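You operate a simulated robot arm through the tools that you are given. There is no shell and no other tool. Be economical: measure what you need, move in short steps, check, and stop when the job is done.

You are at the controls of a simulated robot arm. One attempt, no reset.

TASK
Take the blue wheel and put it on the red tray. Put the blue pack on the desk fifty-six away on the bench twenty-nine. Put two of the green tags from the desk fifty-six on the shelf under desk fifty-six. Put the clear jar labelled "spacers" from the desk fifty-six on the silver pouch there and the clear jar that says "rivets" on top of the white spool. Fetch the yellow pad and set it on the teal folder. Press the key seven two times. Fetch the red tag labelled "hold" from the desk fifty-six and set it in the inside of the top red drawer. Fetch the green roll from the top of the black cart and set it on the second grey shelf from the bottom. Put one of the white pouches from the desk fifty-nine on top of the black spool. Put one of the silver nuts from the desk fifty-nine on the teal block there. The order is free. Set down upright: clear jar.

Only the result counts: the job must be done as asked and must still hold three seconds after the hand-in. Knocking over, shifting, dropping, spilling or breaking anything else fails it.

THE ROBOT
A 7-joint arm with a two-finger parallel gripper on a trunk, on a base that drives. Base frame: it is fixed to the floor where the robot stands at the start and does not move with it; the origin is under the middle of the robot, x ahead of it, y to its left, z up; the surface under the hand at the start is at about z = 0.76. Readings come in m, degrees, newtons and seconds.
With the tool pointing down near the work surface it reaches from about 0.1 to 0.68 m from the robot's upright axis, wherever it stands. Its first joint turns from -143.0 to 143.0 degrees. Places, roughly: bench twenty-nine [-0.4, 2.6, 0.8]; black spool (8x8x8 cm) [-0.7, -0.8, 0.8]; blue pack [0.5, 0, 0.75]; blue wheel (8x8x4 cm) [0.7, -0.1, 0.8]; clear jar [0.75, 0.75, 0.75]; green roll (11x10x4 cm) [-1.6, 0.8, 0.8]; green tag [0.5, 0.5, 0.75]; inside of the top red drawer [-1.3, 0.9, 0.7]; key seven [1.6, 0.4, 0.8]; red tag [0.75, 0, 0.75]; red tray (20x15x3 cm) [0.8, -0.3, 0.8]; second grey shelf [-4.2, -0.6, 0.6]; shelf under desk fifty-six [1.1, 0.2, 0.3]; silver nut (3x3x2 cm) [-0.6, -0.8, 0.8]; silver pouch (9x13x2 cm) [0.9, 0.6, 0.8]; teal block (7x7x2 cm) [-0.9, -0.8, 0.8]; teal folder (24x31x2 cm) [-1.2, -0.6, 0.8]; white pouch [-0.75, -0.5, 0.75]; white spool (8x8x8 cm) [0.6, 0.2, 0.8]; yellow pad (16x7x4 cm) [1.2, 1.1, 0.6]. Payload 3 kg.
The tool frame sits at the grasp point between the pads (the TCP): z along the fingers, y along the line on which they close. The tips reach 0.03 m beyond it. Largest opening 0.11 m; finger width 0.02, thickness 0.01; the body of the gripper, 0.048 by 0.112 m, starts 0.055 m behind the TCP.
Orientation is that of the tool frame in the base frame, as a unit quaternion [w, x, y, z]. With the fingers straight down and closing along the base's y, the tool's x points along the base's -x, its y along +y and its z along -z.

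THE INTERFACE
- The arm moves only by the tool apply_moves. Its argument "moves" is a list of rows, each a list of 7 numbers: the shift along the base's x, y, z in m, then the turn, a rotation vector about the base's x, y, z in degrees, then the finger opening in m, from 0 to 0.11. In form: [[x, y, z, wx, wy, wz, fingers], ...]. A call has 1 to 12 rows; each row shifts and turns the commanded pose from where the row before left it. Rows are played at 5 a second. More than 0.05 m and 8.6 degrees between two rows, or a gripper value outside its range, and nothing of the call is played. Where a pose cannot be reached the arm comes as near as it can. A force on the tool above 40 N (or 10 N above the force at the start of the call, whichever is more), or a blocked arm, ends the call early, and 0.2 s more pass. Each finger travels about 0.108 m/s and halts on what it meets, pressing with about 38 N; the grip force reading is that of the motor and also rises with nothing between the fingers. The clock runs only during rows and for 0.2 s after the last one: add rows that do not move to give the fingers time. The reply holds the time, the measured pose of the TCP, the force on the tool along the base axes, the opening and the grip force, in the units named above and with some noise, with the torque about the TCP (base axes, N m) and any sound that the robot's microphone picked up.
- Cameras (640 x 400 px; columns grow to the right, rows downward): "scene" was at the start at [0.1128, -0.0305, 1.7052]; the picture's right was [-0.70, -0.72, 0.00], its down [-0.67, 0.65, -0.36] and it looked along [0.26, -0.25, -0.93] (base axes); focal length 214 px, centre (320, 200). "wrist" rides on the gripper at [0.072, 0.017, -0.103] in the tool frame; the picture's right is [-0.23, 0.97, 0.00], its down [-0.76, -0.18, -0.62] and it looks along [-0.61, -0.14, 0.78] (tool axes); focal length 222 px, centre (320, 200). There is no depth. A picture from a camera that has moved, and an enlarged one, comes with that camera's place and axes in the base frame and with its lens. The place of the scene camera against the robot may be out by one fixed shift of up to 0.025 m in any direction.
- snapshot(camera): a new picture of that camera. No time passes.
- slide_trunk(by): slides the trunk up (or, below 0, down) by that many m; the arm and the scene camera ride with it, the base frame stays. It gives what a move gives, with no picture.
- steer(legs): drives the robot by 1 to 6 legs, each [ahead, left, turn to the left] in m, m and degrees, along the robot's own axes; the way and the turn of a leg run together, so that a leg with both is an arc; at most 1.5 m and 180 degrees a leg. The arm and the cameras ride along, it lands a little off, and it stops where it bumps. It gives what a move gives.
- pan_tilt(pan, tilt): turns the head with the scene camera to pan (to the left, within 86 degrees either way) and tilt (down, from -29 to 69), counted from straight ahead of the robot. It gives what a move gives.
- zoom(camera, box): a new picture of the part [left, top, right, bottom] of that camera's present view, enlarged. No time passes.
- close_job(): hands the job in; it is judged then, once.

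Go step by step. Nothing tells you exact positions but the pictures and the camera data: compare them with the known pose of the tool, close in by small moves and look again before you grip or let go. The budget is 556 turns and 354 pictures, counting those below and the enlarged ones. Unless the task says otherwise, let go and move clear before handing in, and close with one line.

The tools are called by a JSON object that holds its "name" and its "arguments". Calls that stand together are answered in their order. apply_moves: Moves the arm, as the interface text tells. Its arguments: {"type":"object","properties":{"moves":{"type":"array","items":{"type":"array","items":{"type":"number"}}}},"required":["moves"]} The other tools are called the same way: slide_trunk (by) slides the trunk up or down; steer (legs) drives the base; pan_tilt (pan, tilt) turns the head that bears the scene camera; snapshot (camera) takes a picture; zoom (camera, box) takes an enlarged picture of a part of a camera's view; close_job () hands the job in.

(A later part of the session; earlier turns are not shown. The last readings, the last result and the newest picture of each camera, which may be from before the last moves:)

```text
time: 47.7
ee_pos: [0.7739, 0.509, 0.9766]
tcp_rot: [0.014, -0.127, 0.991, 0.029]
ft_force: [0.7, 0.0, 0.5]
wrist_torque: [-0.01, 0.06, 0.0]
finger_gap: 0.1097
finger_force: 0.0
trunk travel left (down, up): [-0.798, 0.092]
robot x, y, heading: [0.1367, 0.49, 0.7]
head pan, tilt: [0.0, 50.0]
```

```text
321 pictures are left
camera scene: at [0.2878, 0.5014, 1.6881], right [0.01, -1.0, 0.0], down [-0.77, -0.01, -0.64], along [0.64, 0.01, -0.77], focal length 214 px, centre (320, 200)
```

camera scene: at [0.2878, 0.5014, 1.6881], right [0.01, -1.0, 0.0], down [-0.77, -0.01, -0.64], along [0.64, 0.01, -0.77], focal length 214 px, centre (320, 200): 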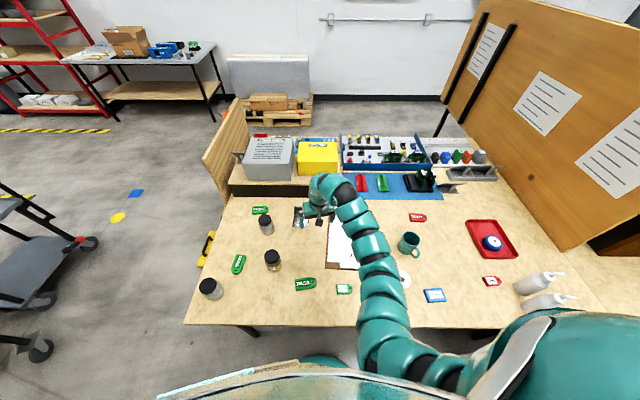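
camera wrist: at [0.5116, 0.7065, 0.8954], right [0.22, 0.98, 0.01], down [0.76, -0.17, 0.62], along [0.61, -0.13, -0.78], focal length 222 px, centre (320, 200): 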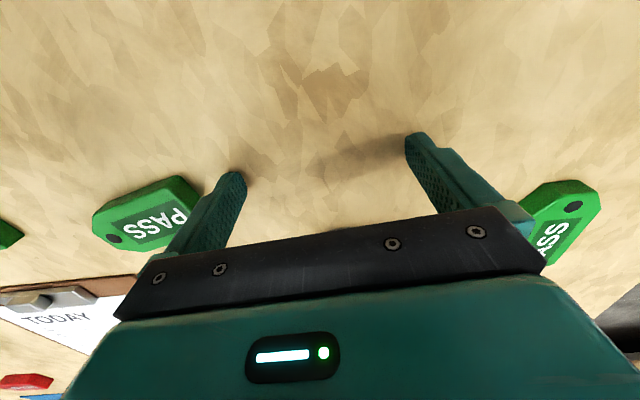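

{"name": "apply_moves", "arguments": {"moves": [[0.0, 0.0, -0.02, -1.6, 0.8, -7.3, 0.11], [0.0, 0, -0.02, -1.6, 0.8, -7.3, 0.11], [0.04, 0.02, -0.02, 0, 0, 0, 0.11], [0.04, 0.02, 0, 0, 0, 0, 0.11], [0.04, 0.02, 0, 0, 0, 0, 0.11]]}}

{"name": "snapshot", "arguments": {"camera": "wrist"}}

```text
time: 48.9
ee_pos: [0.8708, 0.5602, 0.9187]
tcp_rot: [-0.001, -0.002, 1.0, 0.0]
ft_force: [0.3, 0.0, 0.1]
wrist_torque: [0.02, -0.03, 0.01]
finger_gap: 0.1099
finger_force: 0.1
out of reach, approached as far as the arm can: row 5
trunk travel left (down, up): [-0.798, 0.092]
robot x, y, heading: [0.1373, 0.4906, 0.9]
head pan, tilt: [0.0, 50.0]
```

```text
320 pictures are left
camera wrist: at [0.7975, 0.5761, 1.024], right [0.22, 0.97, 0.0], down [0.76, -0.17, 0.62], along [0.61, -0.14, -0.78], focal length 222 px, centre (320, 200)
```

wrist: 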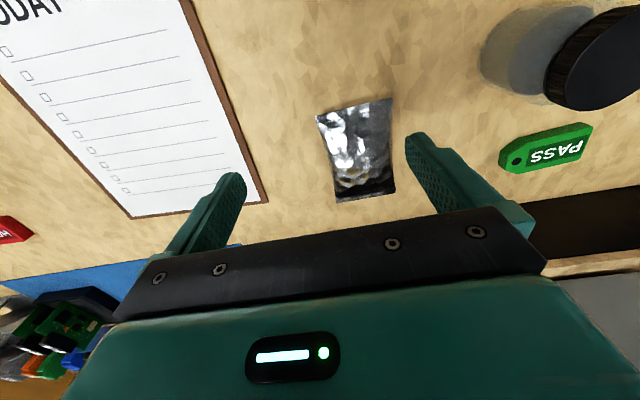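

{"name": "apply_moves", "arguments": {"moves": [[-0.04, -0.01, 0.0, 0, 0, 0, 0.11], [-0.04, -0.01, 0.02, 0, 0, 0, 0.11], [-0.04, -0.01, 0.02, 0, 0, 0, 0.11], [-0.04, -0.01, 0, 0, 0, 0, 0.11]]}}

{"name": "steer", "arguments": {"legs": [[0.05, 0, -0.7]]}}

```text
time: 49.9
ee_pos: [0.7088, 0.5092, 0.9537]
tcp_rot: [-0.018, 0.021, 1.0, -0.001]
ft_force: [-2.6, 5.4, 7.2]
wrist_torque: [-0.48, -0.36, 0.13]
finger_gap: 0.1101
finger_force: 0.0
trunk travel left (down, up): [-0.798, 0.092]
robot x, y, heading: [0.1364, 0.4905, 0.7]
head pan, tilt: [0.0, 50.0]
```

```text
time: 50.9
ee_pos: [0.7597, 0.5122, 0.9595]
tcp_rot: [-0.002, 0.006, 1.0, 0.002]
ft_force: [0.2, 0.8, 0.5]
wrist_torque: [0.04, 0.02, -0.02]
finger_gap: 0.11
finger_force: 0.1
trunk travel left (down, up): [-0.798, 0.092]
robot x, y, heading: [0.1867, 0.4903, -0.1]
head pan, tilt: [0.0, 50.0]
```

{"name": "steer", "arguments": {"legs": [[0.05, 0, 0]]}}

{"name": "snapshot", "arguments": {"camera": "scene"}}

```text
time: 51.8
ee_pos: [0.81, 0.5116, 0.9604]
tcp_rot: [-0.001, 0.006, 1.0, 0.002]
ft_force: [0.6, -1.1, -0.1]
wrist_torque: [-0.04, 0.03, 0.02]
finger_gap: 0.1098
finger_force: 0.2
trunk travel left (down, up): [-0.798, 0.092]
robot x, y, heading: [0.237, 0.4906, -0.0]
head pan, tilt: [0.0, 50.0]
```

```text
319 pictures are left
camera scene: at [0.3893, 0.4988, 1.6879], right [0.0, -1.0, 0.0], down [-0.77, 0.0, -0.64], along [0.64, 0.0, -0.77], focal length 214 px, centre (320, 200)
```

scene: 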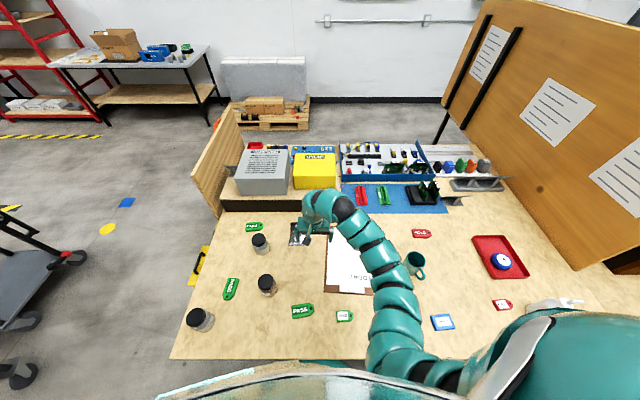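

{"name": "apply_moves", "arguments": {"moves": [[-0.035, 0.03, 0.0, 0, 0, 0, 0.11], [-0.035, 0.03, 0, 0, 0, 0, 0.11], [-0.035, 0.03, 0, 0, 0, 0, 0.11], [-0.035, 0.03, 0, 0, 0, 0, 0.11], [0, 0.03, 0, 0, 0, 0, 0.11], [0, 0.03, 0, 0, 0, 0, 0.11], [0, 0, 0, 0, 0, 0, 0.11]]}}

{"name": "snapshot", "arguments": {"camera": "wrist"}}

```text
time: 53.4
ee_pos: [0.6682, 0.6925, 0.9607]
tcp_rot: [0.001, 0.007, 1.0, 0.002]
ft_force: [0.0, 0.5, 0.2]
wrist_torque: [0.02, 0.02, 0.02]
finger_gap: 0.1102
finger_force: 0.0
trunk travel left (down, up): [-0.798, 0.092]
robot x, y, heading: [0.2362, 0.4882, 0.1]
head pan, tilt: [0.0, 50.0]
```

```text
318 pictures are left
camera wrist: at [0.5958, 0.7098, 1.0663], right [0.24, 0.97, 0.0], down [0.76, -0.19, 0.62], along [0.61, -0.15, -0.78], focal length 222 px, centre (320, 200)
```

wrist: 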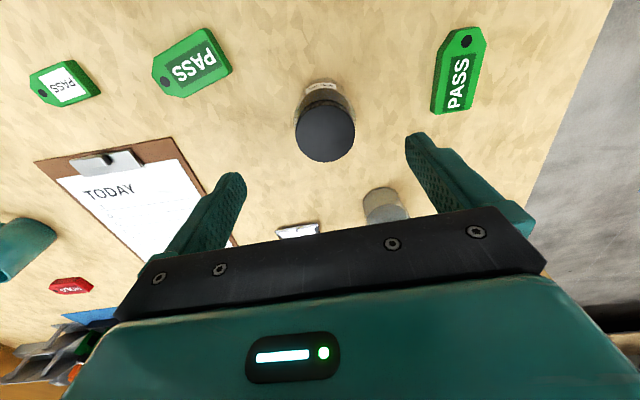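

{"name": "apply_moves", "arguments": {"moves": [[0.013, 0.001, -0.03, 0, -0.8, 0, 0.11], [0, 0, -0.04, 0, 0, 0, 0.11], [0, 0, -0.04, 0, 0, 0, 0.11], [0, 0, -0.036, 0, 0, 0, 0.11], [0, 0, 0, 0, 0, 0, 0.11]]}}

{"name": "snapshot", "arguments": {"camera": "wrist"}}

```text
time: 54.6
ee_pos: [0.6811, 0.6916, 0.8144]
tcp_rot: [0.007, 0.005, 1.0, 0.001]
ft_force: [-0.2, -0.7, -0.7]
wrist_torque: [-0.03, 0.01, -0.06]
finger_gap: 0.11
finger_force: 0.1
trunk travel left (down, up): [-0.798, 0.092]
robot x, y, heading: [0.2365, 0.4912, -0.3]
head pan, tilt: [0.0, 50.0]
```

```text
317 pictures are left
camera wrist: at [0.6078, 0.7093, 0.9188], right [0.24, 0.97, 0.01], down [0.75, -0.19, 0.63], along [0.62, -0.15, -0.77], focal length 222 px, centre (320, 200)
```

wrist: 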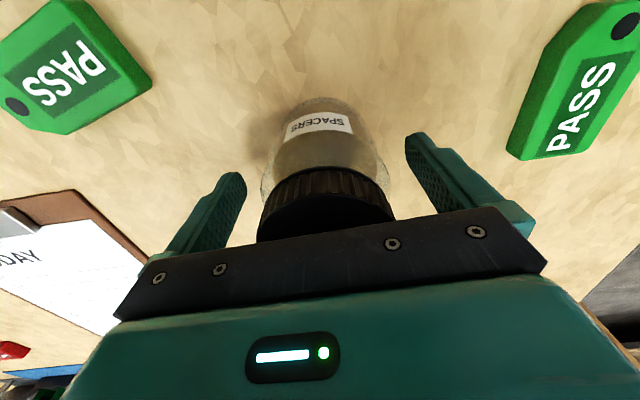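

{"name": "apply_moves", "arguments": {"moves": [[0, 0, 0, 0, 0.8, 0.5, 0.11], [0, 0, 0, 0, 0, 0, 0.05], [0, 0, 0, 0, 0, 0, 0.0], [0, 0, 0, 0, 0, 0, 0.0], [0, 0, 0, 0, 0, 0, 0.0], [0, 0, 0, 0, 0, 0, 0.0]]}}

{"name": "snapshot", "arguments": {"camera": "wrist"}}

```text
time: 56.0
ee_pos: [0.6823, 0.6921, 0.8145]
tcp_rot: [0.0, 0.001, 1.0, 0.002]
ft_force: [1.0, 1.2, 3.3]
wrist_torque: [-0.05, 0.08, 0.03]
finger_gap: 0.0673
finger_force: 38.2
trunk travel left (down, up): [-0.798, 0.092]
robot x, y, heading: [0.2321, 0.4896, -0.0]
head pan, tilt: [0.0, 50.0]
```

```text
316 pictures are left
camera wrist: at [0.609, 0.709, 0.9204], right [0.23, 0.97, 0.0], down [0.76, -0.18, 0.62], along [0.61, -0.14, -0.78], focal length 222 px, centre (320, 200)
```

wrist: 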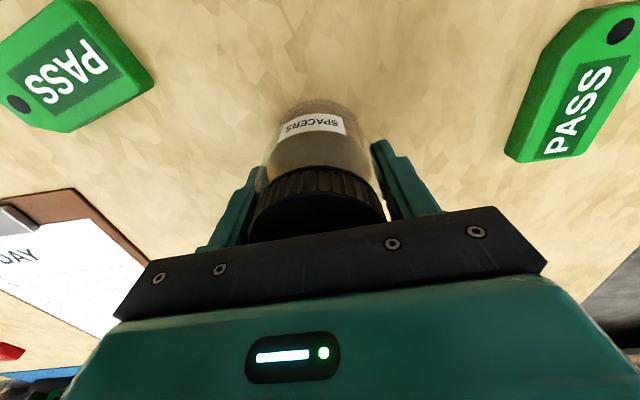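

{"name": "apply_moves", "arguments": {"moves": [[0, 0, 0.015, 0, 0, 0, 0], [0, 0, 0.015, 0, 0, 0, 0], [0, 0, 0.02, 0, 0, 0, 0], [0, 0, 0.02, 0, 0, 0, 0], [0.03, -0.02, 0, 0, 0, 0, 0], [0.04, -0.02, 0, 0, 0, 0, 0], [0.04, -0.02, 0, 0, 0, 0, 0], [0.04, -0.02, 0, 0, 0, 0, 0], [0.04, -0.015, 0, 0, 0, 0, 0], [0.04, 0, 0, 0, 0, 0, 0]]}}

{"name": "snapshot", "arguments": {"camera": "wrist"}}

{"name": "snapshot", "arguments": {"camera": "scene"}}

```text
time: 58.2
ee_pos: [0.9129, 0.5976, 0.8836]
tcp_rot: [0.0, 0.001, 1.0, 0.0]
ft_force: [0.2, -0.5, -4.7]
wrist_torque: [0.0, 0.05, 0.01]
finger_gap: 0.067
finger_force: 38.3
trunk travel left (down, up): [-0.798, 0.092]
robot x, y, heading: [0.235, 0.4874, 0.2]
head pan, tilt: [0.0, 50.0]
```

```text
315 pictures are left
camera wrist: at [0.8413, 0.6142, 0.9889], right [0.23, 0.97, 0.0], down [0.76, -0.18, 0.62], along [0.61, -0.14, -0.78], focal length 222 px, centre (320, 200)
```

wrist: 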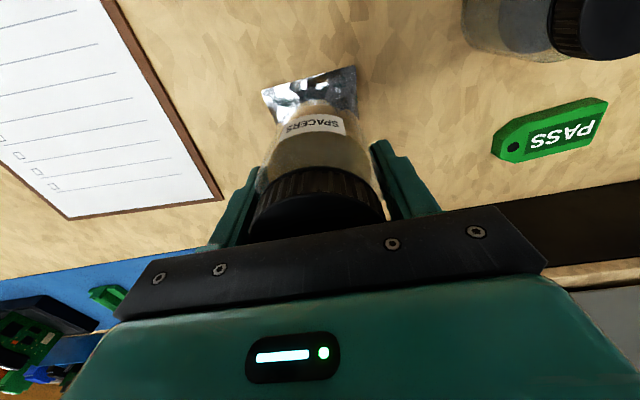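

```text
314 pictures are left
camera scene: at [0.3882, 0.4998, 1.688], right [0.0, -1.0, 0.0], down [-0.77, 0.0, -0.64], along [0.64, 0.0, -0.77], focal length 214 px, centre (320, 200)
```

scene: 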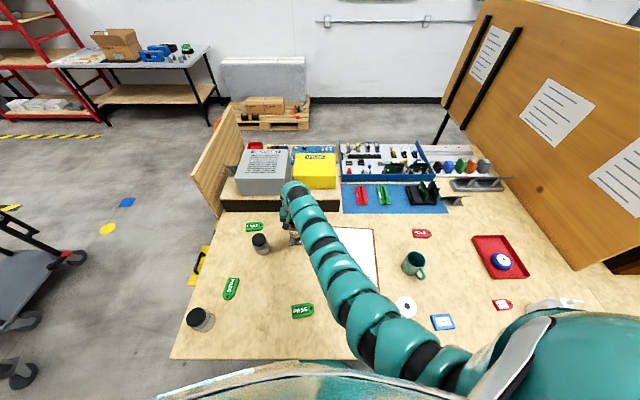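

{"name": "apply_moves", "arguments": {"moves": [[0.02, -0.002, 0, 0, 0, 0, 0], [0, 0, -0.02, 0, 0, 0, 0], [0, 0, -0.015, 0, 0, 0, 0], [0, 0, -0.006, 0, 0, 0, 0], [0, 0, 0, 0, 0, 0, 0]]}}

{"name": "snapshot", "arguments": {"camera": "wrist"}}

```text
time: 59.4
ee_pos: [0.9249, 0.5917, 0.8548]
tcp_rot: [0.001, 0.001, 1.0, 0.001]
ft_force: [0.8, 0.4, -4.1]
wrist_torque: [0.01, -0.01, 0.0]
finger_gap: 0.067
finger_force: 38.3
out of reach, approached as far as the arm can: row 3, 4
trunk travel left (down, up): [-0.798, 0.092]
robot x, y, heading: [0.2356, 0.4906, 0.1]
head pan, tilt: [0.0, 50.0]
```

```text
313 pictures are left
camera wrist: at [0.8524, 0.609, 0.9595], right [0.23, 0.97, 0.0], down [0.76, -0.18, 0.62], along [0.61, -0.14, -0.78], focal length 222 px, centre (320, 200)
```

wrist: 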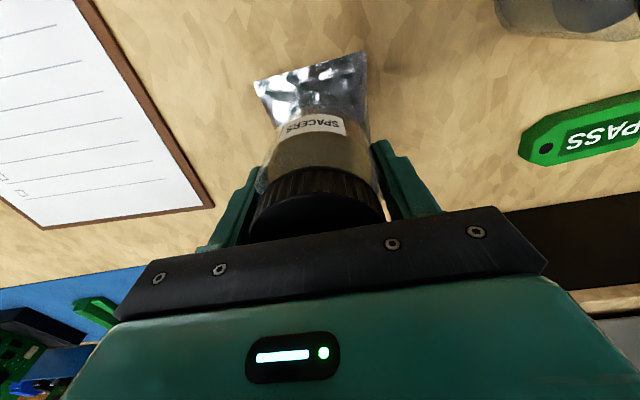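

{"name": "slide_trunk", "arguments": {"by": -0.017}}

{"name": "snapshot", "arguments": {"camera": "wrist"}}

```text
time: 60.0
ee_pos: [0.9243, 0.5911, 0.8381]
tcp_rot: [0.0, 0.001, 1.0, 0.002]
ft_force: [-0.7, -0.9, -3.4]
wrist_torque: [-0.02, -0.01, -0.01]
finger_gap: 0.067
finger_force: 37.9
trunk travel left (down, up): [-0.781, 0.109]
robot x, y, heading: [0.2402, 0.4904, -0.2]
head pan, tilt: [0.0, 50.0]
```

```text
312 pictures are left
camera wrist: at [0.8523, 0.6085, 0.9425], right [0.23, 0.97, 0.0], down [0.76, -0.18, 0.62], along [0.61, -0.14, -0.78], focal length 222 px, centre (320, 200)
```

wrist: 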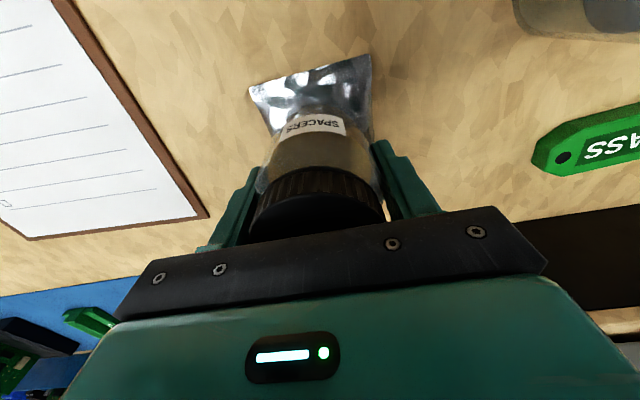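

{"name": "slide_trunk", "arguments": {"by": -0.006}}

```text
time: 60.6
ee_pos: [0.9264, 0.5921, 0.835]
tcp_rot: [0.002, 0.002, 1.0, 0.002]
ft_force: [0.8, -0.6, 21.5]
wrist_torque: [-0.15, 0.15, 0.01]
finger_gap: 0.0671
finger_force: 38.1
trunk travel left (down, up): [-0.775, 0.115]
robot x, y, heading: [0.2374, 0.488, -0.1]
head pan, tilt: [0.0, 50.0]
```

{"name": "slide_trunk", "arguments": {"by": 0.003}}

{"name": "apply_moves", "arguments": {"moves": [[0, 0, 0, 0, 0, 0, 0.075], [0, 0, 0, 0, 0, 0, 0.085], [0, 0, 0, 0, 0, 0, 0.09], [0, 0, 0, 0, 0, 0, 0.09]]}}

{"name": "snapshot", "arguments": {"camera": "wrist"}}

```text
time: 61.1
ee_pos: [0.9243, 0.5915, 0.8342]
tcp_rot: [0.001, 0.002, 1.0, 0.002]
ft_force: [3.4, 1.4, 9.3]
wrist_torque: [0.02, -0.23, 0.04]
finger_gap: 0.0669
finger_force: 37.6
trunk travel left (down, up): [-0.778, 0.112]
robot x, y, heading: [0.2315, 0.4874, 0.0]
head pan, tilt: [0.0, 50.0]
```

```text
time: 62.1
ee_pos: [0.9248, 0.5918, 0.8341]
tcp_rot: [0.0, 0.001, 1.0, 0.002]
ft_force: [0.1, -0.1, 0.4]
wrist_torque: [0.0, 0.05, 0.0]
finger_gap: 0.0898
finger_force: 0.1
trunk travel left (down, up): [-0.778, 0.112]
robot x, y, heading: [0.2384, 0.4919, 0.1]
head pan, tilt: [0.0, 50.0]
```

```text
311 pictures are left
camera wrist: at [0.8521, 0.6086, 0.9396], right [0.23, 0.97, 0.0], down [0.76, -0.18, 0.62], along [0.61, -0.14, -0.78], focal length 222 px, centre (320, 200)
```

wrist: 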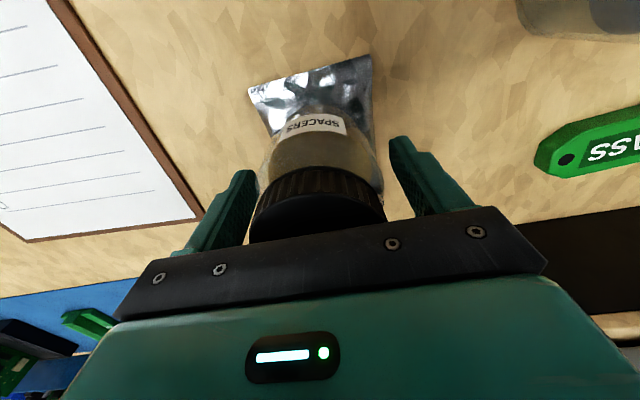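

{"name": "slide_trunk", "arguments": {"by": 0.1}}

{"name": "snapshot", "arguments": {"camera": "wrist"}}

```text
time: 63.4
ee_pos: [0.9248, 0.5912, 0.9352]
tcp_rot: [0.001, 0.002, 1.0, 0.002]
ft_force: [-0.4, 0.8, -0.4]
wrist_torque: [-0.02, -0.03, 0.03]
finger_gap: 0.0899
finger_force: 0.0
trunk travel left (down, up): [-0.878, 0.012]
robot x, y, heading: [0.2392, 0.489, 0.1]
head pan, tilt: [0.0, 50.0]
```

```text
310 pictures are left
camera wrist: at [0.8522, 0.6086, 1.0395], right [0.23, 0.97, 0.0], down [0.76, -0.18, 0.62], along [0.61, -0.14, -0.78], focal length 222 px, centre (320, 200)
```

wrist: 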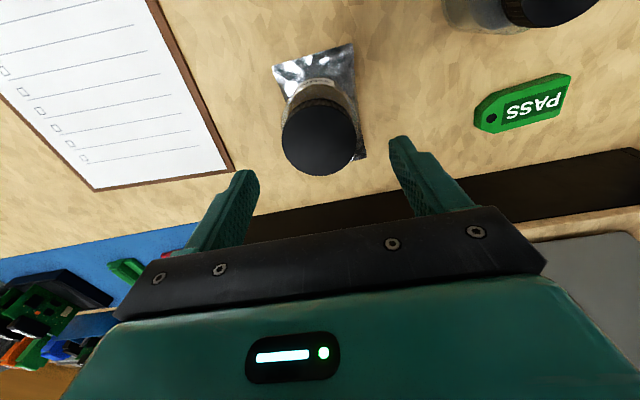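

Spacers jar is on the pouch. Now find which remaining jar is "rivets" with strong zooms.

{"name": "pan_tilt", "arguments": {"pan": 30, "tilt": 50}}

{"name": "snapshot", "arguments": {"camera": "scene"}}

```text
time: 64.4
ee_pos: [0.9249, 0.5909, 0.9337]
tcp_rot: [0.0, 0.002, 1.0, 0.002]
ft_force: [-0.1, -0.4, -0.1]
wrist_torque: [0.0, 0.02, 0.0]
finger_gap: 0.0899
finger_force: 0.0
trunk travel left (down, up): [-0.878, 0.012]
robot x, y, heading: [0.2369, 0.4918, -0.1]
head pan, tilt: [30.0, 50.0]
```

```text
309 pictures are left
camera scene: at [0.3763, 0.5373, 1.7682], right [0.5, -0.87, 0.0], down [-0.66, -0.38, -0.64], along [0.56, 0.32, -0.77], focal length 214 px, centre (320, 200)
```

scene: 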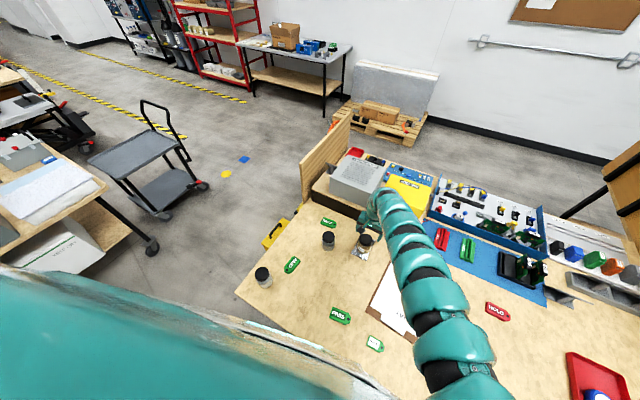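

{"name": "zoom", "arguments": {"camera": "scene", "box": [312, 220, 344, 255]}}

{"name": "zoom", "arguments": {"camera": "scene", "box": [245, 260, 285, 295]}}

{"name": "zoom", "arguments": {"camera": "scene", "box": [255, 205, 305, 255]}}

```text
11.43 times, centred on (328, 238) of scene
camera zoom: at [0.3763, 0.5373, 1.7682], right [0.5, -0.87, 0.0], down [-0.66, -0.38, -0.64], along [0.56, 0.32, -0.77], focal length 2451 px, centre (229, -229)
```

zoom: 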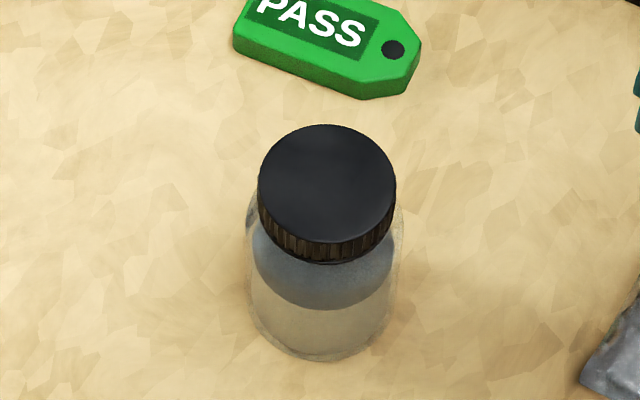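

```text
11.43 times, centred on (265, 278) of scene
camera zoom: at [0.3763, 0.5373, 1.7682], right [0.5, -0.87, 0.0], down [-0.66, -0.38, -0.64], along [0.56, 0.32, -0.77], focal length 2451 px, centre (949, -686)
```

zoom: 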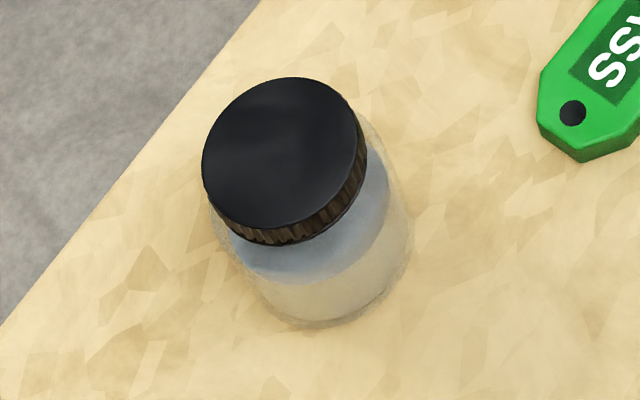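

```text
8.00 times, centred on (280, 230) of scene
camera zoom: at [0.3763, 0.5373, 1.7682], right [0.5, -0.87, 0.0], down [-0.66, -0.38, -0.64], along [0.56, 0.32, -0.77], focal length 1716 px, centre (640, -40)
```

zoom: 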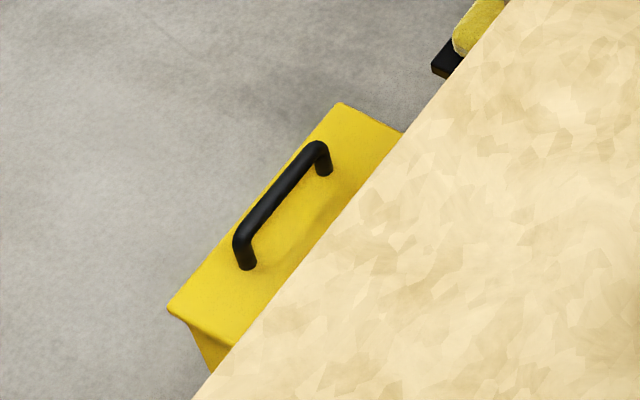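

Labels face away, so I will look from the left side of the desk. I retract the arm and drive around.

{"name": "apply_moves", "arguments": {"moves": [[-0.01, -0.01, 0.03, 0, 0, 0, 0.09], [-0.04, -0.01, 0.02, 0, 0, 0, 0.09], [-0.045, -0.01, 0.01, 0, 0, 0, 0.09], [-0.045, -0.01, 0.0, 0, 0, 0, 0.09], [-0.045, -0.01, 0.0, 0, 0, 0, 0.09], [-0.045, -0.01, 0.0, 0, 0, 0, 0.09], [-0.045, -0.01, 0.0, 0, 0, 0, 0.09], [-0.045, -0.01, 0.0, 0, 0, 0, 0.09]]}}

```text
time: 66.2
ee_pos: [0.7683, 0.615, 0.9733]
tcp_rot: [-0.001, 0.003, 1.0, 0.0]
ft_force: [1.5, 1.1, -0.5]
wrist_torque: [0.01, -0.01, 0.02]
finger_gap: 0.0898
finger_force: 0.0
out of reach, approached as far as the arm can: row 4, 5, 6, 7, 8
trunk travel left (down, up): [-0.878, 0.012]
robot x, y, heading: [0.2405, 0.4893, 0.4]
head pan, tilt: [30.0, 50.0]
```

{"name": "apply_moves", "arguments": {"moves": [[0.0, -0.04, 0.0, 0, 0, 0, 0.09], [0.0, -0.04, 0.0, 0, 0, 0, 0.09], [0.0, -0.04, 0.0, 0, 0, 0, 0.09], [-0.04, -0.02, 0.0, 0, 0, 0, 0.09], [-0.04, 0, 0.0, 0, 0, 0, 0.09]]}}

{"name": "snapshot", "arguments": {"camera": "scene"}}

```text
time: 67.4
ee_pos: [0.8135, 0.5367, 0.9733]
tcp_rot: [-0.001, 0.002, 1.0, 0.001]
ft_force: [-0.3, 0.2, 0.0]
wrist_torque: [0.01, 0.0, 0.0]
finger_gap: 0.0902
finger_force: 0.0
out of reach, approached as far as the arm can: row 1, 2, 3, 4, 5
trunk travel left (down, up): [-0.878, 0.012]
robot x, y, heading: [0.2373, 0.4898, 0.1]
head pan, tilt: [30.0, 50.0]
```

```text
305 pictures are left
camera scene: at [0.376, 0.5378, 1.7682], right [0.5, -0.87, 0.0], down [-0.66, -0.38, -0.64], along [0.56, 0.32, -0.77], focal length 214 px, centre (320, 200)
```

scene: 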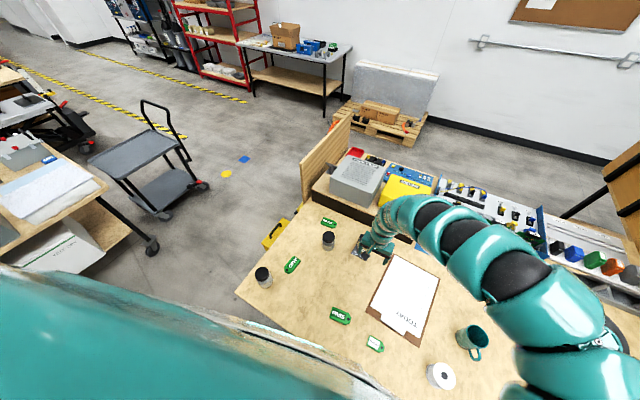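

{"name": "apply_moves", "arguments": {"moves": [[0.0, -0.02, -0.04, 0, 0, 0, 0.09], [-0.04, -0.02, -0.02, 0, 0, 0, 0.09], [-0.04, -0.02, 0.0, 0, 0, 0, 0.09], [-0.04, -0.02, 0.0, 0, 0, 0, 0.09], [-0.04, 0, 0.0, 0, 0, 0, 0.09]]}}

```text
time: 68.6
ee_pos: [0.8025, 0.5127, 0.9297]
tcp_rot: [0.0, 0.001, 1.0, 0.002]
ft_force: [0.0, 0.1, 0.1]
wrist_torque: [0.02, -0.01, 0.03]
finger_gap: 0.0899
finger_force: 0.0
out of reach, approached as far as the arm can: row 2, 3, 4, 5
trunk travel left (down, up): [-0.878, 0.012]
robot x, y, heading: [0.2401, 0.4897, -0.1]
head pan, tilt: [30.0, 50.0]
```

{"name": "apply_moves", "arguments": {"moves": [[0.0, 0, 0, 0, 0, -8, 0.09], [0, 0, 0, 0, 0, -8, 0.09], [0, 0, 0, 0, 0, -8, 0.09], [-0.03, 0, 0.0, 0, 0, -8, 0.09], [-0.03, 0, 0.0, 0, 0, 0, 0.09], [-0.03, 0, 0.0, 0, 0, 0, 0.09]]}}

```text
time: 70.0
ee_pos: [0.818, 0.5276, 0.9736]
tcp_rot: [0.0, 0.277, 0.961, 0.001]
ft_force: [-0.2, 0.9, 0.2]
wrist_torque: [-0.01, -0.01, 0.01]
finger_gap: 0.09
finger_force: 0.1
out of reach, approached as far as the arm can: row 4, 5, 6
trunk travel left (down, up): [-0.878, 0.012]
robot x, y, heading: [0.2364, 0.492, -0.1]
head pan, tilt: [30.0, 50.0]
```

{"name": "apply_moves", "arguments": {"moves": [[0.02, -0.04, 0, 0, 0, 8, 0.09], [0.01, -0.04, 0, 0, 0, 8, 0.09], [0.0, -0.04, 0, 0, 0, 8, 0.09], [0, -0.04, 0.0, 0, 0, 8, 0.09], [-0.01, -0.04, 0.0, 0, 0, 0, 0.09], [-0.01, -0.04, 0.0, 0, 0, 0, 0.09]]}}

{"name": "snapshot", "arguments": {"camera": "scene"}}

```text
time: 71.4
ee_pos: [0.8625, 0.2888, 0.9727]
tcp_rot: [-0.001, 0.001, 1.0, 0.002]
ft_force: [-0.7, -0.5, 0.0]
wrist_torque: [-0.03, -0.01, -0.03]
finger_gap: 0.0899
finger_force: 0.1
out of reach, approached as far as the arm can: row 3, 4, 5, 6
trunk travel left (down, up): [-0.878, 0.012]
robot x, y, heading: [0.2361, 0.4881, -0.0]
head pan, tilt: [30.0, 50.0]
```

```text
304 pictures are left
camera scene: at [0.3759, 0.5356, 1.7682], right [0.5, -0.87, 0.0], down [-0.66, -0.38, -0.64], along [0.56, 0.32, -0.77], focal length 214 px, centre (320, 200)
```

scene: 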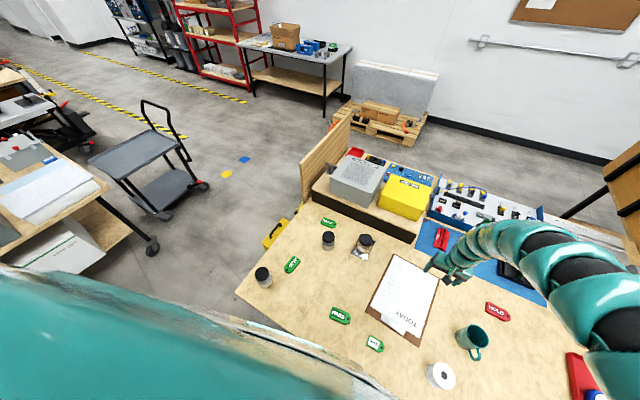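

{"name": "apply_moves", "arguments": {"moves": [[0.02, 0, -0.03, 0, 0, 0, 0.09], [0.02, 0, -0.03, 0, 0, 0, 0.09], [0.0, 0, -0.03, 0, 0, 0, 0.09], [-0.02, 0.02, 0.0, 0, 0, 0, 0.09], [-0.04, 0.02, 0.0, 0, 0, 0, 0.09], [-0.04, 0.02, 0.0, 0, 0, 0, 0.09], [-0.04, 0.02, 0.0, 0, 0, 0, 0.09]]}}

{"name": "snapshot", "arguments": {"camera": "scene"}}

```text
time: 73.0
ee_pos: [0.7885, 0.3733, 0.8627]
tcp_rot: [0.0, 0.002, 1.0, 0.002]
ft_force: [-0.4, -0.1, 0.4]
wrist_torque: [0.04, 0.0, -0.02]
finger_gap: 0.0899
finger_force: 0.1
out of reach, approached as far as the arm can: row 6, 7
trunk travel left (down, up): [-0.878, 0.012]
robot x, y, heading: [0.2351, 0.4935, -0.2]
head pan, tilt: [30.0, 50.0]
```

```text
303 pictures are left
camera scene: at [0.3768, 0.5366, 1.7681], right [0.5, -0.87, 0.0], down [-0.66, -0.38, -0.64], along [0.56, 0.32, -0.77], focal length 214 px, centre (320, 200)
```

scene: 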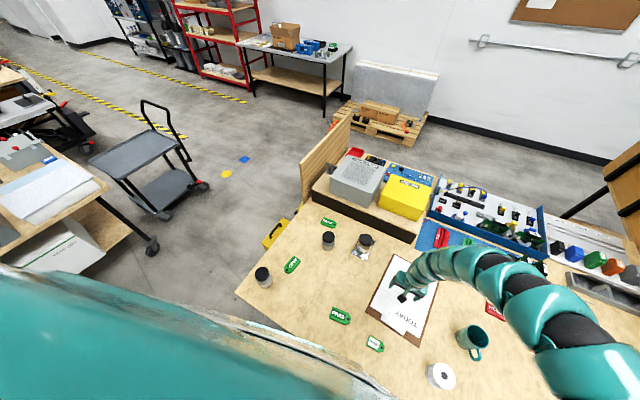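

{"name": "apply_moves", "arguments": {"moves": [[0.04, 0.02, 0.0, 0, 0, 0, 0.09], [0.04, 0.0, 0.0, 0, 0, 0, 0.09], [0.04, 0, 0.0, 0, 0, 0, 0.09], [0.04, 0, 0, 0, 0, 0, 0.09], [0.03, 0, 0, 0, 0, 0, 0.09], [0.03, 0, 0, 0, 0, 0, 0.09]]}}

{"name": "snapshot", "arguments": {"camera": "scene"}}

```text
time: 74.4
ee_pos: [0.9492, 0.3957, 0.8634]
tcp_rot: [0.0, 0.002, 1.0, 0.001]
ft_force: [-0.6, -0.7, 0.3]
wrist_torque: [0.02, -0.01, -0.02]
finger_gap: 0.0901
finger_force: 0.1
out of reach, approached as far as the arm can: row 5, 6
trunk travel left (down, up): [-0.878, 0.012]
robot x, y, heading: [0.2358, 0.4864, -0.0]
head pan, tilt: [30.0, 50.0]
```

```text
302 pictures are left
camera scene: at [0.3761, 0.537, 1.7682], right [0.5, -0.87, 0.0], down [-0.66, -0.38, -0.64], along [0.56, 0.32, -0.77], focal length 214 px, centre (320, 200)
```

scene: 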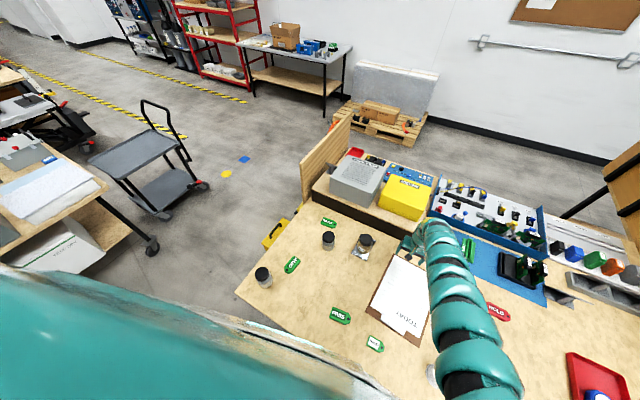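

{"name": "apply_moves", "arguments": {"moves": [[-0.03, 0.0, -0.01, 0, 0, 0, 0.09], [-0.03, 0.0, -0.01, 0, 0, 0, 0.09], [-0.03, 0, 0.0, 0, 0, 0, 0.09], [-0.03, 0.01, 0, 0, 0, 0, 0.09], [-0.03, 0.01, 0, 0, 0, 0, 0.09], [-0.03, 0.01, 0, 0, 0, 0, 0.09], [-0.03, 0.01, 0, 0, 0, 0, 0.09], [-0.03, 0.01, 0, 0, 0, 0, 0.09]]}}

{"name": "snapshot", "arguments": {"camera": "scene"}}

```text
time: 76.2
ee_pos: [0.7317, 0.4521, 0.8223]
tcp_rot: [0.0, 0.004, 1.0, 0.002]
ft_force: [-0.2, -0.2, -0.1]
wrist_torque: [-0.01, 0.02, 0.0]
finger_gap: 0.0901
finger_force: 0.0
out of reach, approached as far as the arm can: row 7, 8
trunk travel left (down, up): [-0.878, 0.012]
robot x, y, heading: [0.2365, 0.4912, 0.3]
head pan, tilt: [30.0, 50.0]
```

```text
301 pictures are left
camera scene: at [0.3756, 0.5377, 1.7682], right [0.5, -0.87, 0.0], down [-0.66, -0.38, -0.64], along [0.56, 0.32, -0.77], focal length 214 px, centre (320, 200)
```

scene: 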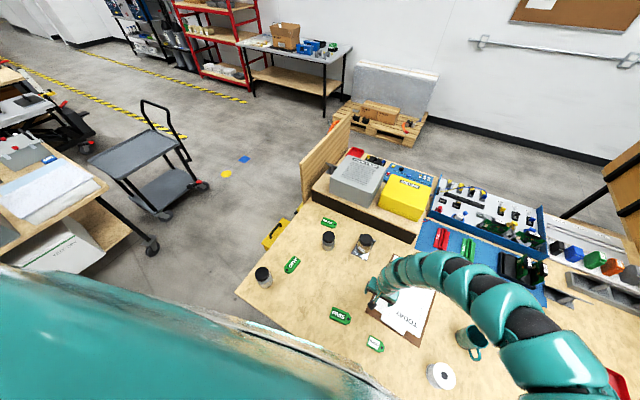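

{"name": "apply_moves", "arguments": {"moves": [[0.0, 0.04, 0.0, 0, 0, 0, 0.09], [0.0, 0.04, 0.0, 0, 0, 0, 0.09], [-0.01, 0.04, 0.0, 0, 0, 0, 0.09], [-0.01, 0.04, 0, 0, 0, 0, 0.09], [-0.01, 0.04, 0, 0, 0, 0, 0.09], [0, 0, 0.04, 0, 0, 0, 0.09], [0, 0, 0.04, 0, 0, 0, 0.09]]}}

{"name": "snapshot", "arguments": {"camera": "scene"}}

```text
time: 77.8
ee_pos: [0.7017, 0.6506, 0.8988]
tcp_rot: [0.0, 0.002, 1.0, 0.001]
ft_force: [0.5, 0.6, -0.3]
wrist_torque: [0.02, -0.02, 0.04]
finger_gap: 0.0899
finger_force: 0.0
trunk travel left (down, up): [-0.878, 0.012]
robot x, y, heading: [0.2395, 0.4882, -0.1]
head pan, tilt: [30.0, 50.0]
```

```text
300 pictures are left
camera scene: at [0.3753, 0.5376, 1.7683], right [0.5, -0.87, 0.0], down [-0.66, -0.38, -0.64], along [0.56, 0.32, -0.77], focal length 214 px, centre (320, 200)
```

scene: 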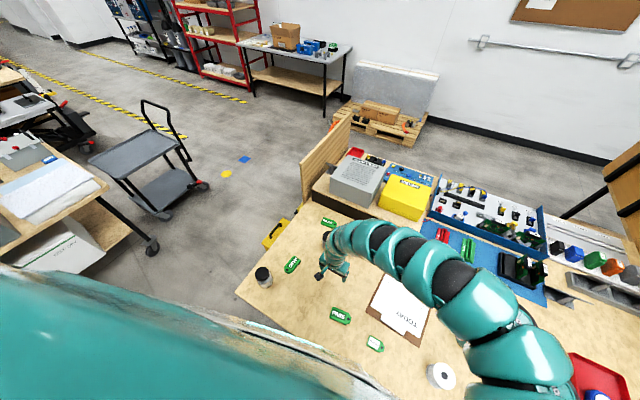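

{"name": "apply_moves", "arguments": {"moves": [[-0.03, -0.01, 0.02, 0, 0, 0, 0.09], [-0.03, -0.01, 0.02, 0, 0, 0, 0.09], [-0.03, -0.01, 0.02, 0, 0, 0, 0.09], [-0.03, -0.03, 0.02, 0, 0, 0, 0.09], [-0.03, -0.03, 0, 0, 0, 0, 0.09]]}}

```text
time: 79.0
ee_pos: [0.6794, 0.6396, 0.8899]
tcp_rot: [0.0, 0.002, 1.0, 0.001]
ft_force: [0.3, -0.3, 0.5]
wrist_torque: [0.0, 0.0, -0.02]
finger_gap: 0.0899
finger_force: 0.0
out of reach, approached as far as the arm can: row 1, 2, 3, 4, 5
trunk travel left (down, up): [-0.878, 0.012]
robot x, y, heading: [0.2365, 0.4887, -0.1]
head pan, tilt: [30.0, 50.0]
```

I drive around to the left side of the desk with the arm held high.

{"name": "steer", "arguments": {"legs": [[-0.4, 0, 0], [0, 1.1, 0], [0, 0, -90]]}}

{"name": "pan_tilt", "arguments": {"pan": 30, "tilt": 35}}

{"name": "snapshot", "arguments": {"camera": "scene"}}

```text
time: 90.5
ee_pos: [-0.0115, 1.1493, 0.8895]
tcp_rot: [0.001, 0.717, 0.697, 0.001]
ft_force: [-0.1, 1.0, 0.3]
wrist_torque: [0.0, 0.0, 0.03]
finger_gap: 0.0902
finger_force: 0.1
trunk travel left (down, up): [-0.878, 0.012]
robot x, y, heading: [-0.1496, 1.5965, -91.8]
head pan, tilt: [30.0, 50.0]
```

```text
time: 91.3
ee_pos: [-0.0108, 1.1484, 0.8898]
tcp_rot: [0.0, 0.717, 0.697, 0.001]
ft_force: [0.6, 0.5, -0.1]
wrist_torque: [0.0, 0.01, -0.03]
finger_gap: 0.0899
finger_force: 0.0
trunk travel left (down, up): [-0.878, 0.012]
robot x, y, heading: [-0.1492, 1.5968, -91.4]
head pan, tilt: [30.0, 35.0]
```

```text
299 pictures are left
camera scene: at [-0.1172, 1.447, 1.7898], right [-0.88, -0.48, 0.0], down [-0.27, 0.5, -0.82], along [0.39, -0.72, -0.57], focal length 214 px, centre (320, 200)
```

scene: 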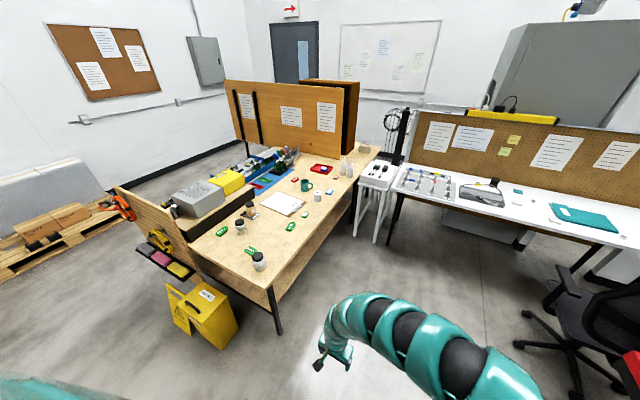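

{"name": "zoom", "arguments": {"camera": "scene", "box": [100, 180, 280, 290]}}

{"name": "zoom", "arguments": {"camera": "scene", "box": [225, 200, 275, 275]}}

{"name": "zoom", "arguments": {"camera": "scene", "box": [340, 120, 640, 300]}}

```text
3.56 times, centred on (190, 235) of scene
camera zoom: at [-0.1172, 1.447, 1.7898], right [-0.88, -0.48, 0.0], down [-0.27, 0.5, -0.82], along [0.39, -0.72, -0.57], focal length 763 px, centre (782, 76)
```

zoom: 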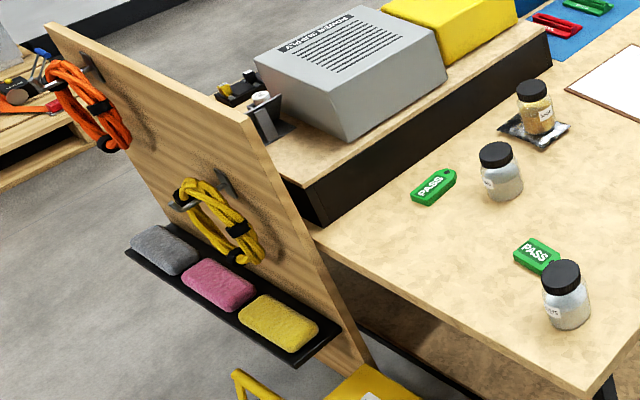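

```text
5.33 times, centred on (250, 238) of scene
camera zoom: at [-0.1172, 1.447, 1.7898], right [-0.88, -0.48, 0.0], down [-0.27, 0.5, -0.82], along [0.39, -0.72, -0.57], focal length 1144 px, centre (693, 0)
```

zoom: 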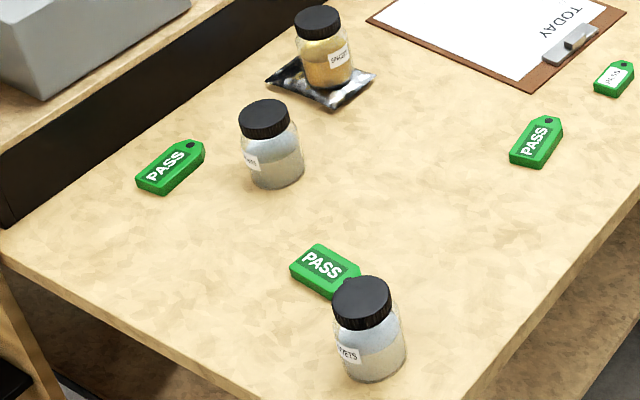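

```text
2.13 times, centred on (490, 210) of scene
camera zoom: at [-0.1172, 1.447, 1.7898], right [-0.88, -0.48, 0.0], down [-0.27, 0.5, -0.82], along [0.39, -0.72, -0.57], focal length 458 px, centre (-43, 179)
```

zoom: 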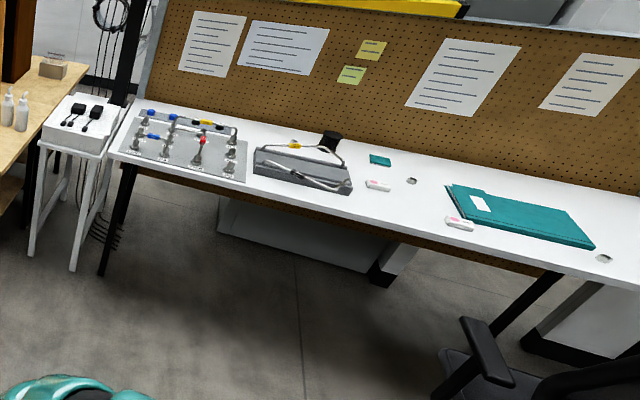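

{"name": "zoom", "arguments": {"camera": "scene", "box": [243, 212, 255, 222]}}

{"name": "zoom", "arguments": {"camera": "scene", "box": [250, 248, 270, 274]}}

```text
16.00 times, centred on (249, 217) of scene
camera zoom: at [-0.1172, 1.447, 1.7898], right [-0.88, -0.48, 0.0], down [-0.27, 0.5, -0.82], along [0.39, -0.72, -0.57], focal length 3432 px, centre (1456, -72)
```

zoom: 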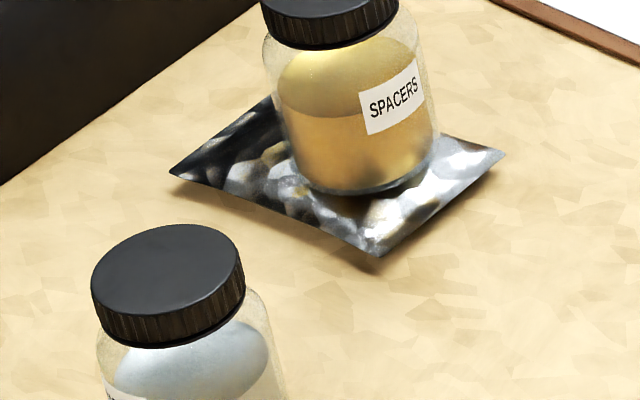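

```text
15.38 times, centred on (260, 261) of scene
camera zoom: at [-0.1172, 1.447, 1.7898], right [-0.88, -0.48, 0.0], down [-0.27, 0.5, -0.82], along [0.39, -0.72, -0.57], focal length 3300 px, centre (1243, -738)
```

zoom: 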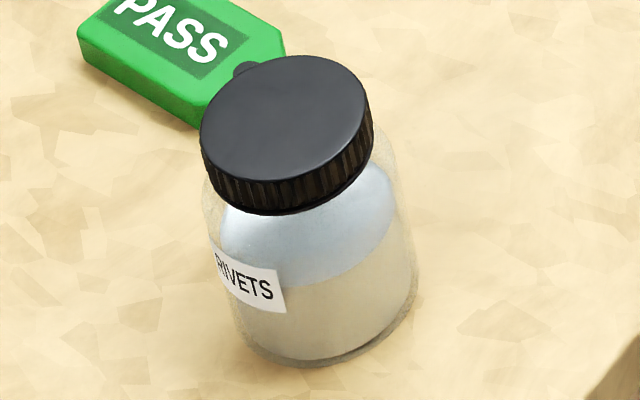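

The left jar is RIVETS; the yellow pad lies on a black wall tray at about [1.13, 1.1, 0.6]. In this free space I first try to bring the arm into a better posture.

{"name": "apply_moves", "arguments": {"moves": [[0, 0.0, -0.05, 0, 0, 0, 0.09], [0, 0, -0.05, 0, 0, 0, 0.09], [0, 0, -0.05, 0, 0, 0, 0.09], [0, 0, -0.05, 0, 0, 0, 0.09], [0, 0.04, 0, 0, 0, 0, 0.09], [0, 0.04, 0, 0, 0, 0, 0.09], [0, 0.04, 0, 0, 0, 0, 0.09], [0, 0.04, 0, 0, 0, 0, 0.09]]}}

{"name": "snapshot", "arguments": {"camera": "scene"}}

```text
time: 93.1
ee_pos: [-0.0127, 1.311, 0.6909]
tcp_rot: [0.001, 0.717, 0.697, 0.001]
ft_force: [0.5, 0.9, 0.6]
wrist_torque: [-0.02, 0.04, 0.0]
finger_gap: 0.0897
finger_force: 0.0
out of reach, approached as far as the arm can: row 4
trunk travel left (down, up): [-0.878, 0.012]
robot x, y, heading: [-0.1526, 1.5974, -91.5]
head pan, tilt: [30.0, 35.0]
```

```text
293 pictures are left
camera scene: at [-0.1175, 1.4483, 1.7901], right [-0.88, -0.48, 0.0], down [-0.27, 0.5, -0.82], along [0.39, -0.72, -0.57], focal length 214 px, centre (320, 200)
```

scene: 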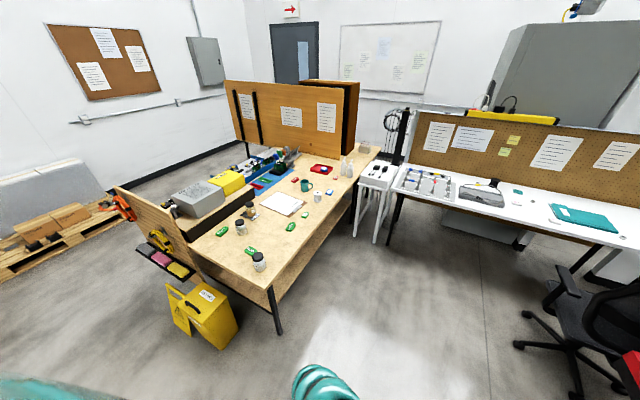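

{"name": "apply_moves", "arguments": {"moves": [[-0.02, 0.0, 0.05, 0, 0, 0, 0.11], [-0.02, -0.02, 0.04, 0, 0, 0, 0.11], [-0.02, -0.02, 0.04, 0, 0, 0, 0.11], [-0.02, -0.02, 0.04, 0, 0, 0, 0.11], [-0.02, -0.02, 0.04, 0, 0, 0, 0.11], [-0.02, -0.02, 0.04, 0, 0, 0, 0.11], [0, -0.02, 0.04, 0, 0, 0, 0.11]]}}

{"name": "snapshot", "arguments": {"camera": "scene"}}

```text
refused: row 1 steps farther than a row can; nothing moved
```

```text
292 pictures are left
camera scene: at [-0.1175, 1.4483, 1.7901], right [-0.88, -0.48, 0.0], down [-0.27, 0.5, -0.82], along [0.39, -0.72, -0.57], focal length 214 px, centre (320, 200)
```

scene: 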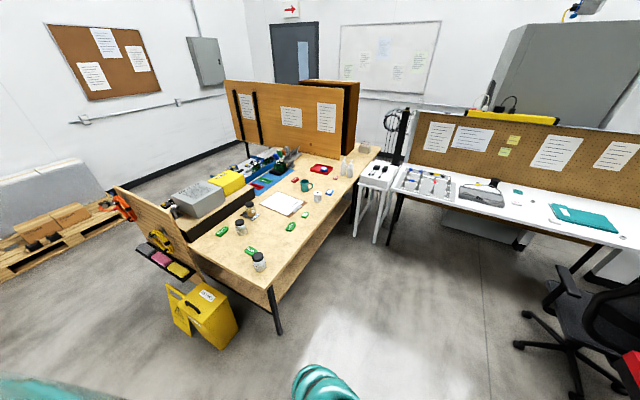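

{"name": "steer", "arguments": {"legs": [[0, 1.25, 1.5]]}}

{"name": "pan_tilt", "arguments": {"pan": 0, "tilt": 60}}

{"name": "snapshot", "arguments": {"camera": "scene"}}

```text
time: 99.4
ee_pos: [1.2434, 1.3091, 0.6912]
tcp_rot: [0.0, 0.703, 0.711, 0.0]
ft_force: [1.1, 0.5, -0.3]
wrist_torque: [0.02, 0.02, 0.01]
finger_gap: 0.0901
finger_force: 0.1
trunk travel left (down, up): [-0.878, 0.012]
robot x, y, heading: [1.0933, 1.5895, -89.3]
head pan, tilt: [30.0, 35.0]
```

```text
time: 100.3
ee_pos: [1.2427, 1.3096, 0.6907]
tcp_rot: [0.0, 0.703, 0.711, 0.001]
ft_force: [-0.2, 0.8, -0.7]
wrist_torque: [0.0, 0.03, 0.02]
finger_gap: 0.0898
finger_force: 0.0
trunk travel left (down, up): [-0.878, 0.012]
robot x, y, heading: [1.0925, 1.5886, -89.3]
head pan, tilt: [0.0, 60.0]
```

```text
291 pictures are left
camera scene: at [1.0884, 1.4506, 1.7557], right [-1.0, -0.02, 0.0], down [-0.01, 0.87, -0.5], along [0.01, -0.5, -0.87], focal length 214 px, centre (320, 200)
```

scene: 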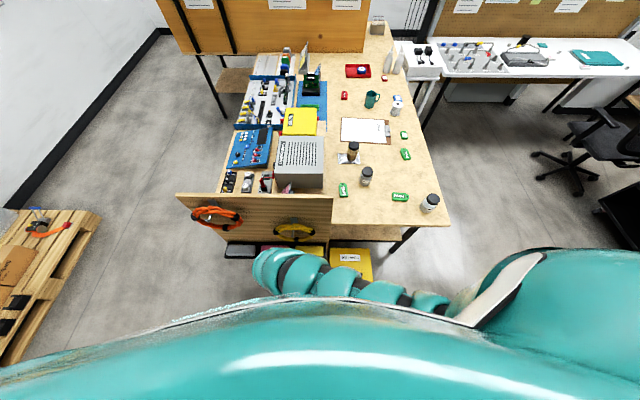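

{"name": "snapshot", "arguments": {"camera": "wrist"}}

{"name": "zoom", "arguments": {"camera": "scene", "box": [220, 120, 290, 175]}}

{"name": "zoom", "arguments": {"camera": "scene", "box": [170, 185, 410, 305]}}

```text
290 pictures are left
camera wrist: at [1.2596, 1.3818, 0.796], right [0.98, -0.22, 0.0], down [-0.17, -0.76, 0.62], along [-0.13, -0.61, -0.78], focal length 222 px, centre (320, 200)
```

wrist: 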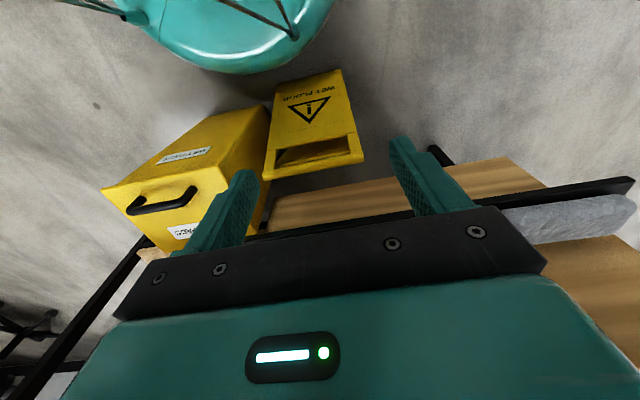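

```text
7.27 times, centred on (255, 148) of scene
camera zoom: at [1.0884, 1.4506, 1.7557], right [-1.0, -0.02, 0.0], down [-0.01, 0.87, -0.5], along [0.01, -0.5, -0.87], focal length 1560 px, centre (793, 582)
```

zoom: 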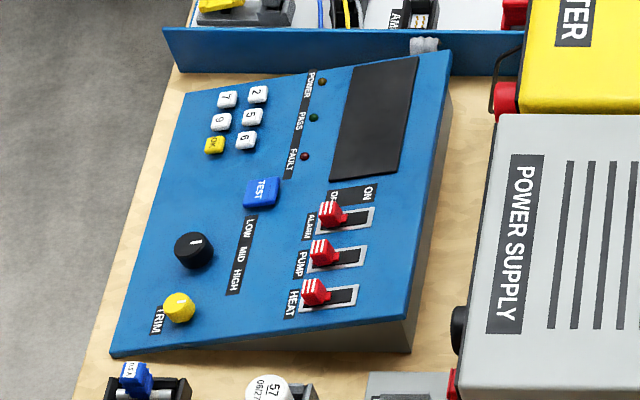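

```text
2.67 times, centred on (290, 245) of scene
camera zoom: at [1.0884, 1.4506, 1.7557], right [-1.0, -0.02, 0.0], down [-0.01, 0.87, -0.5], along [0.01, -0.5, -0.87], focal length 572 px, centre (400, 80)
```

zoom: 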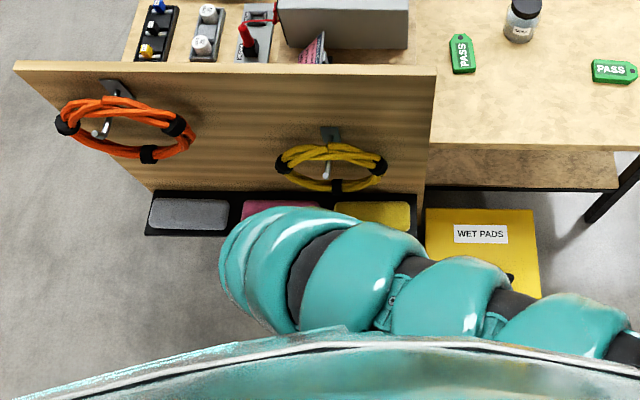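

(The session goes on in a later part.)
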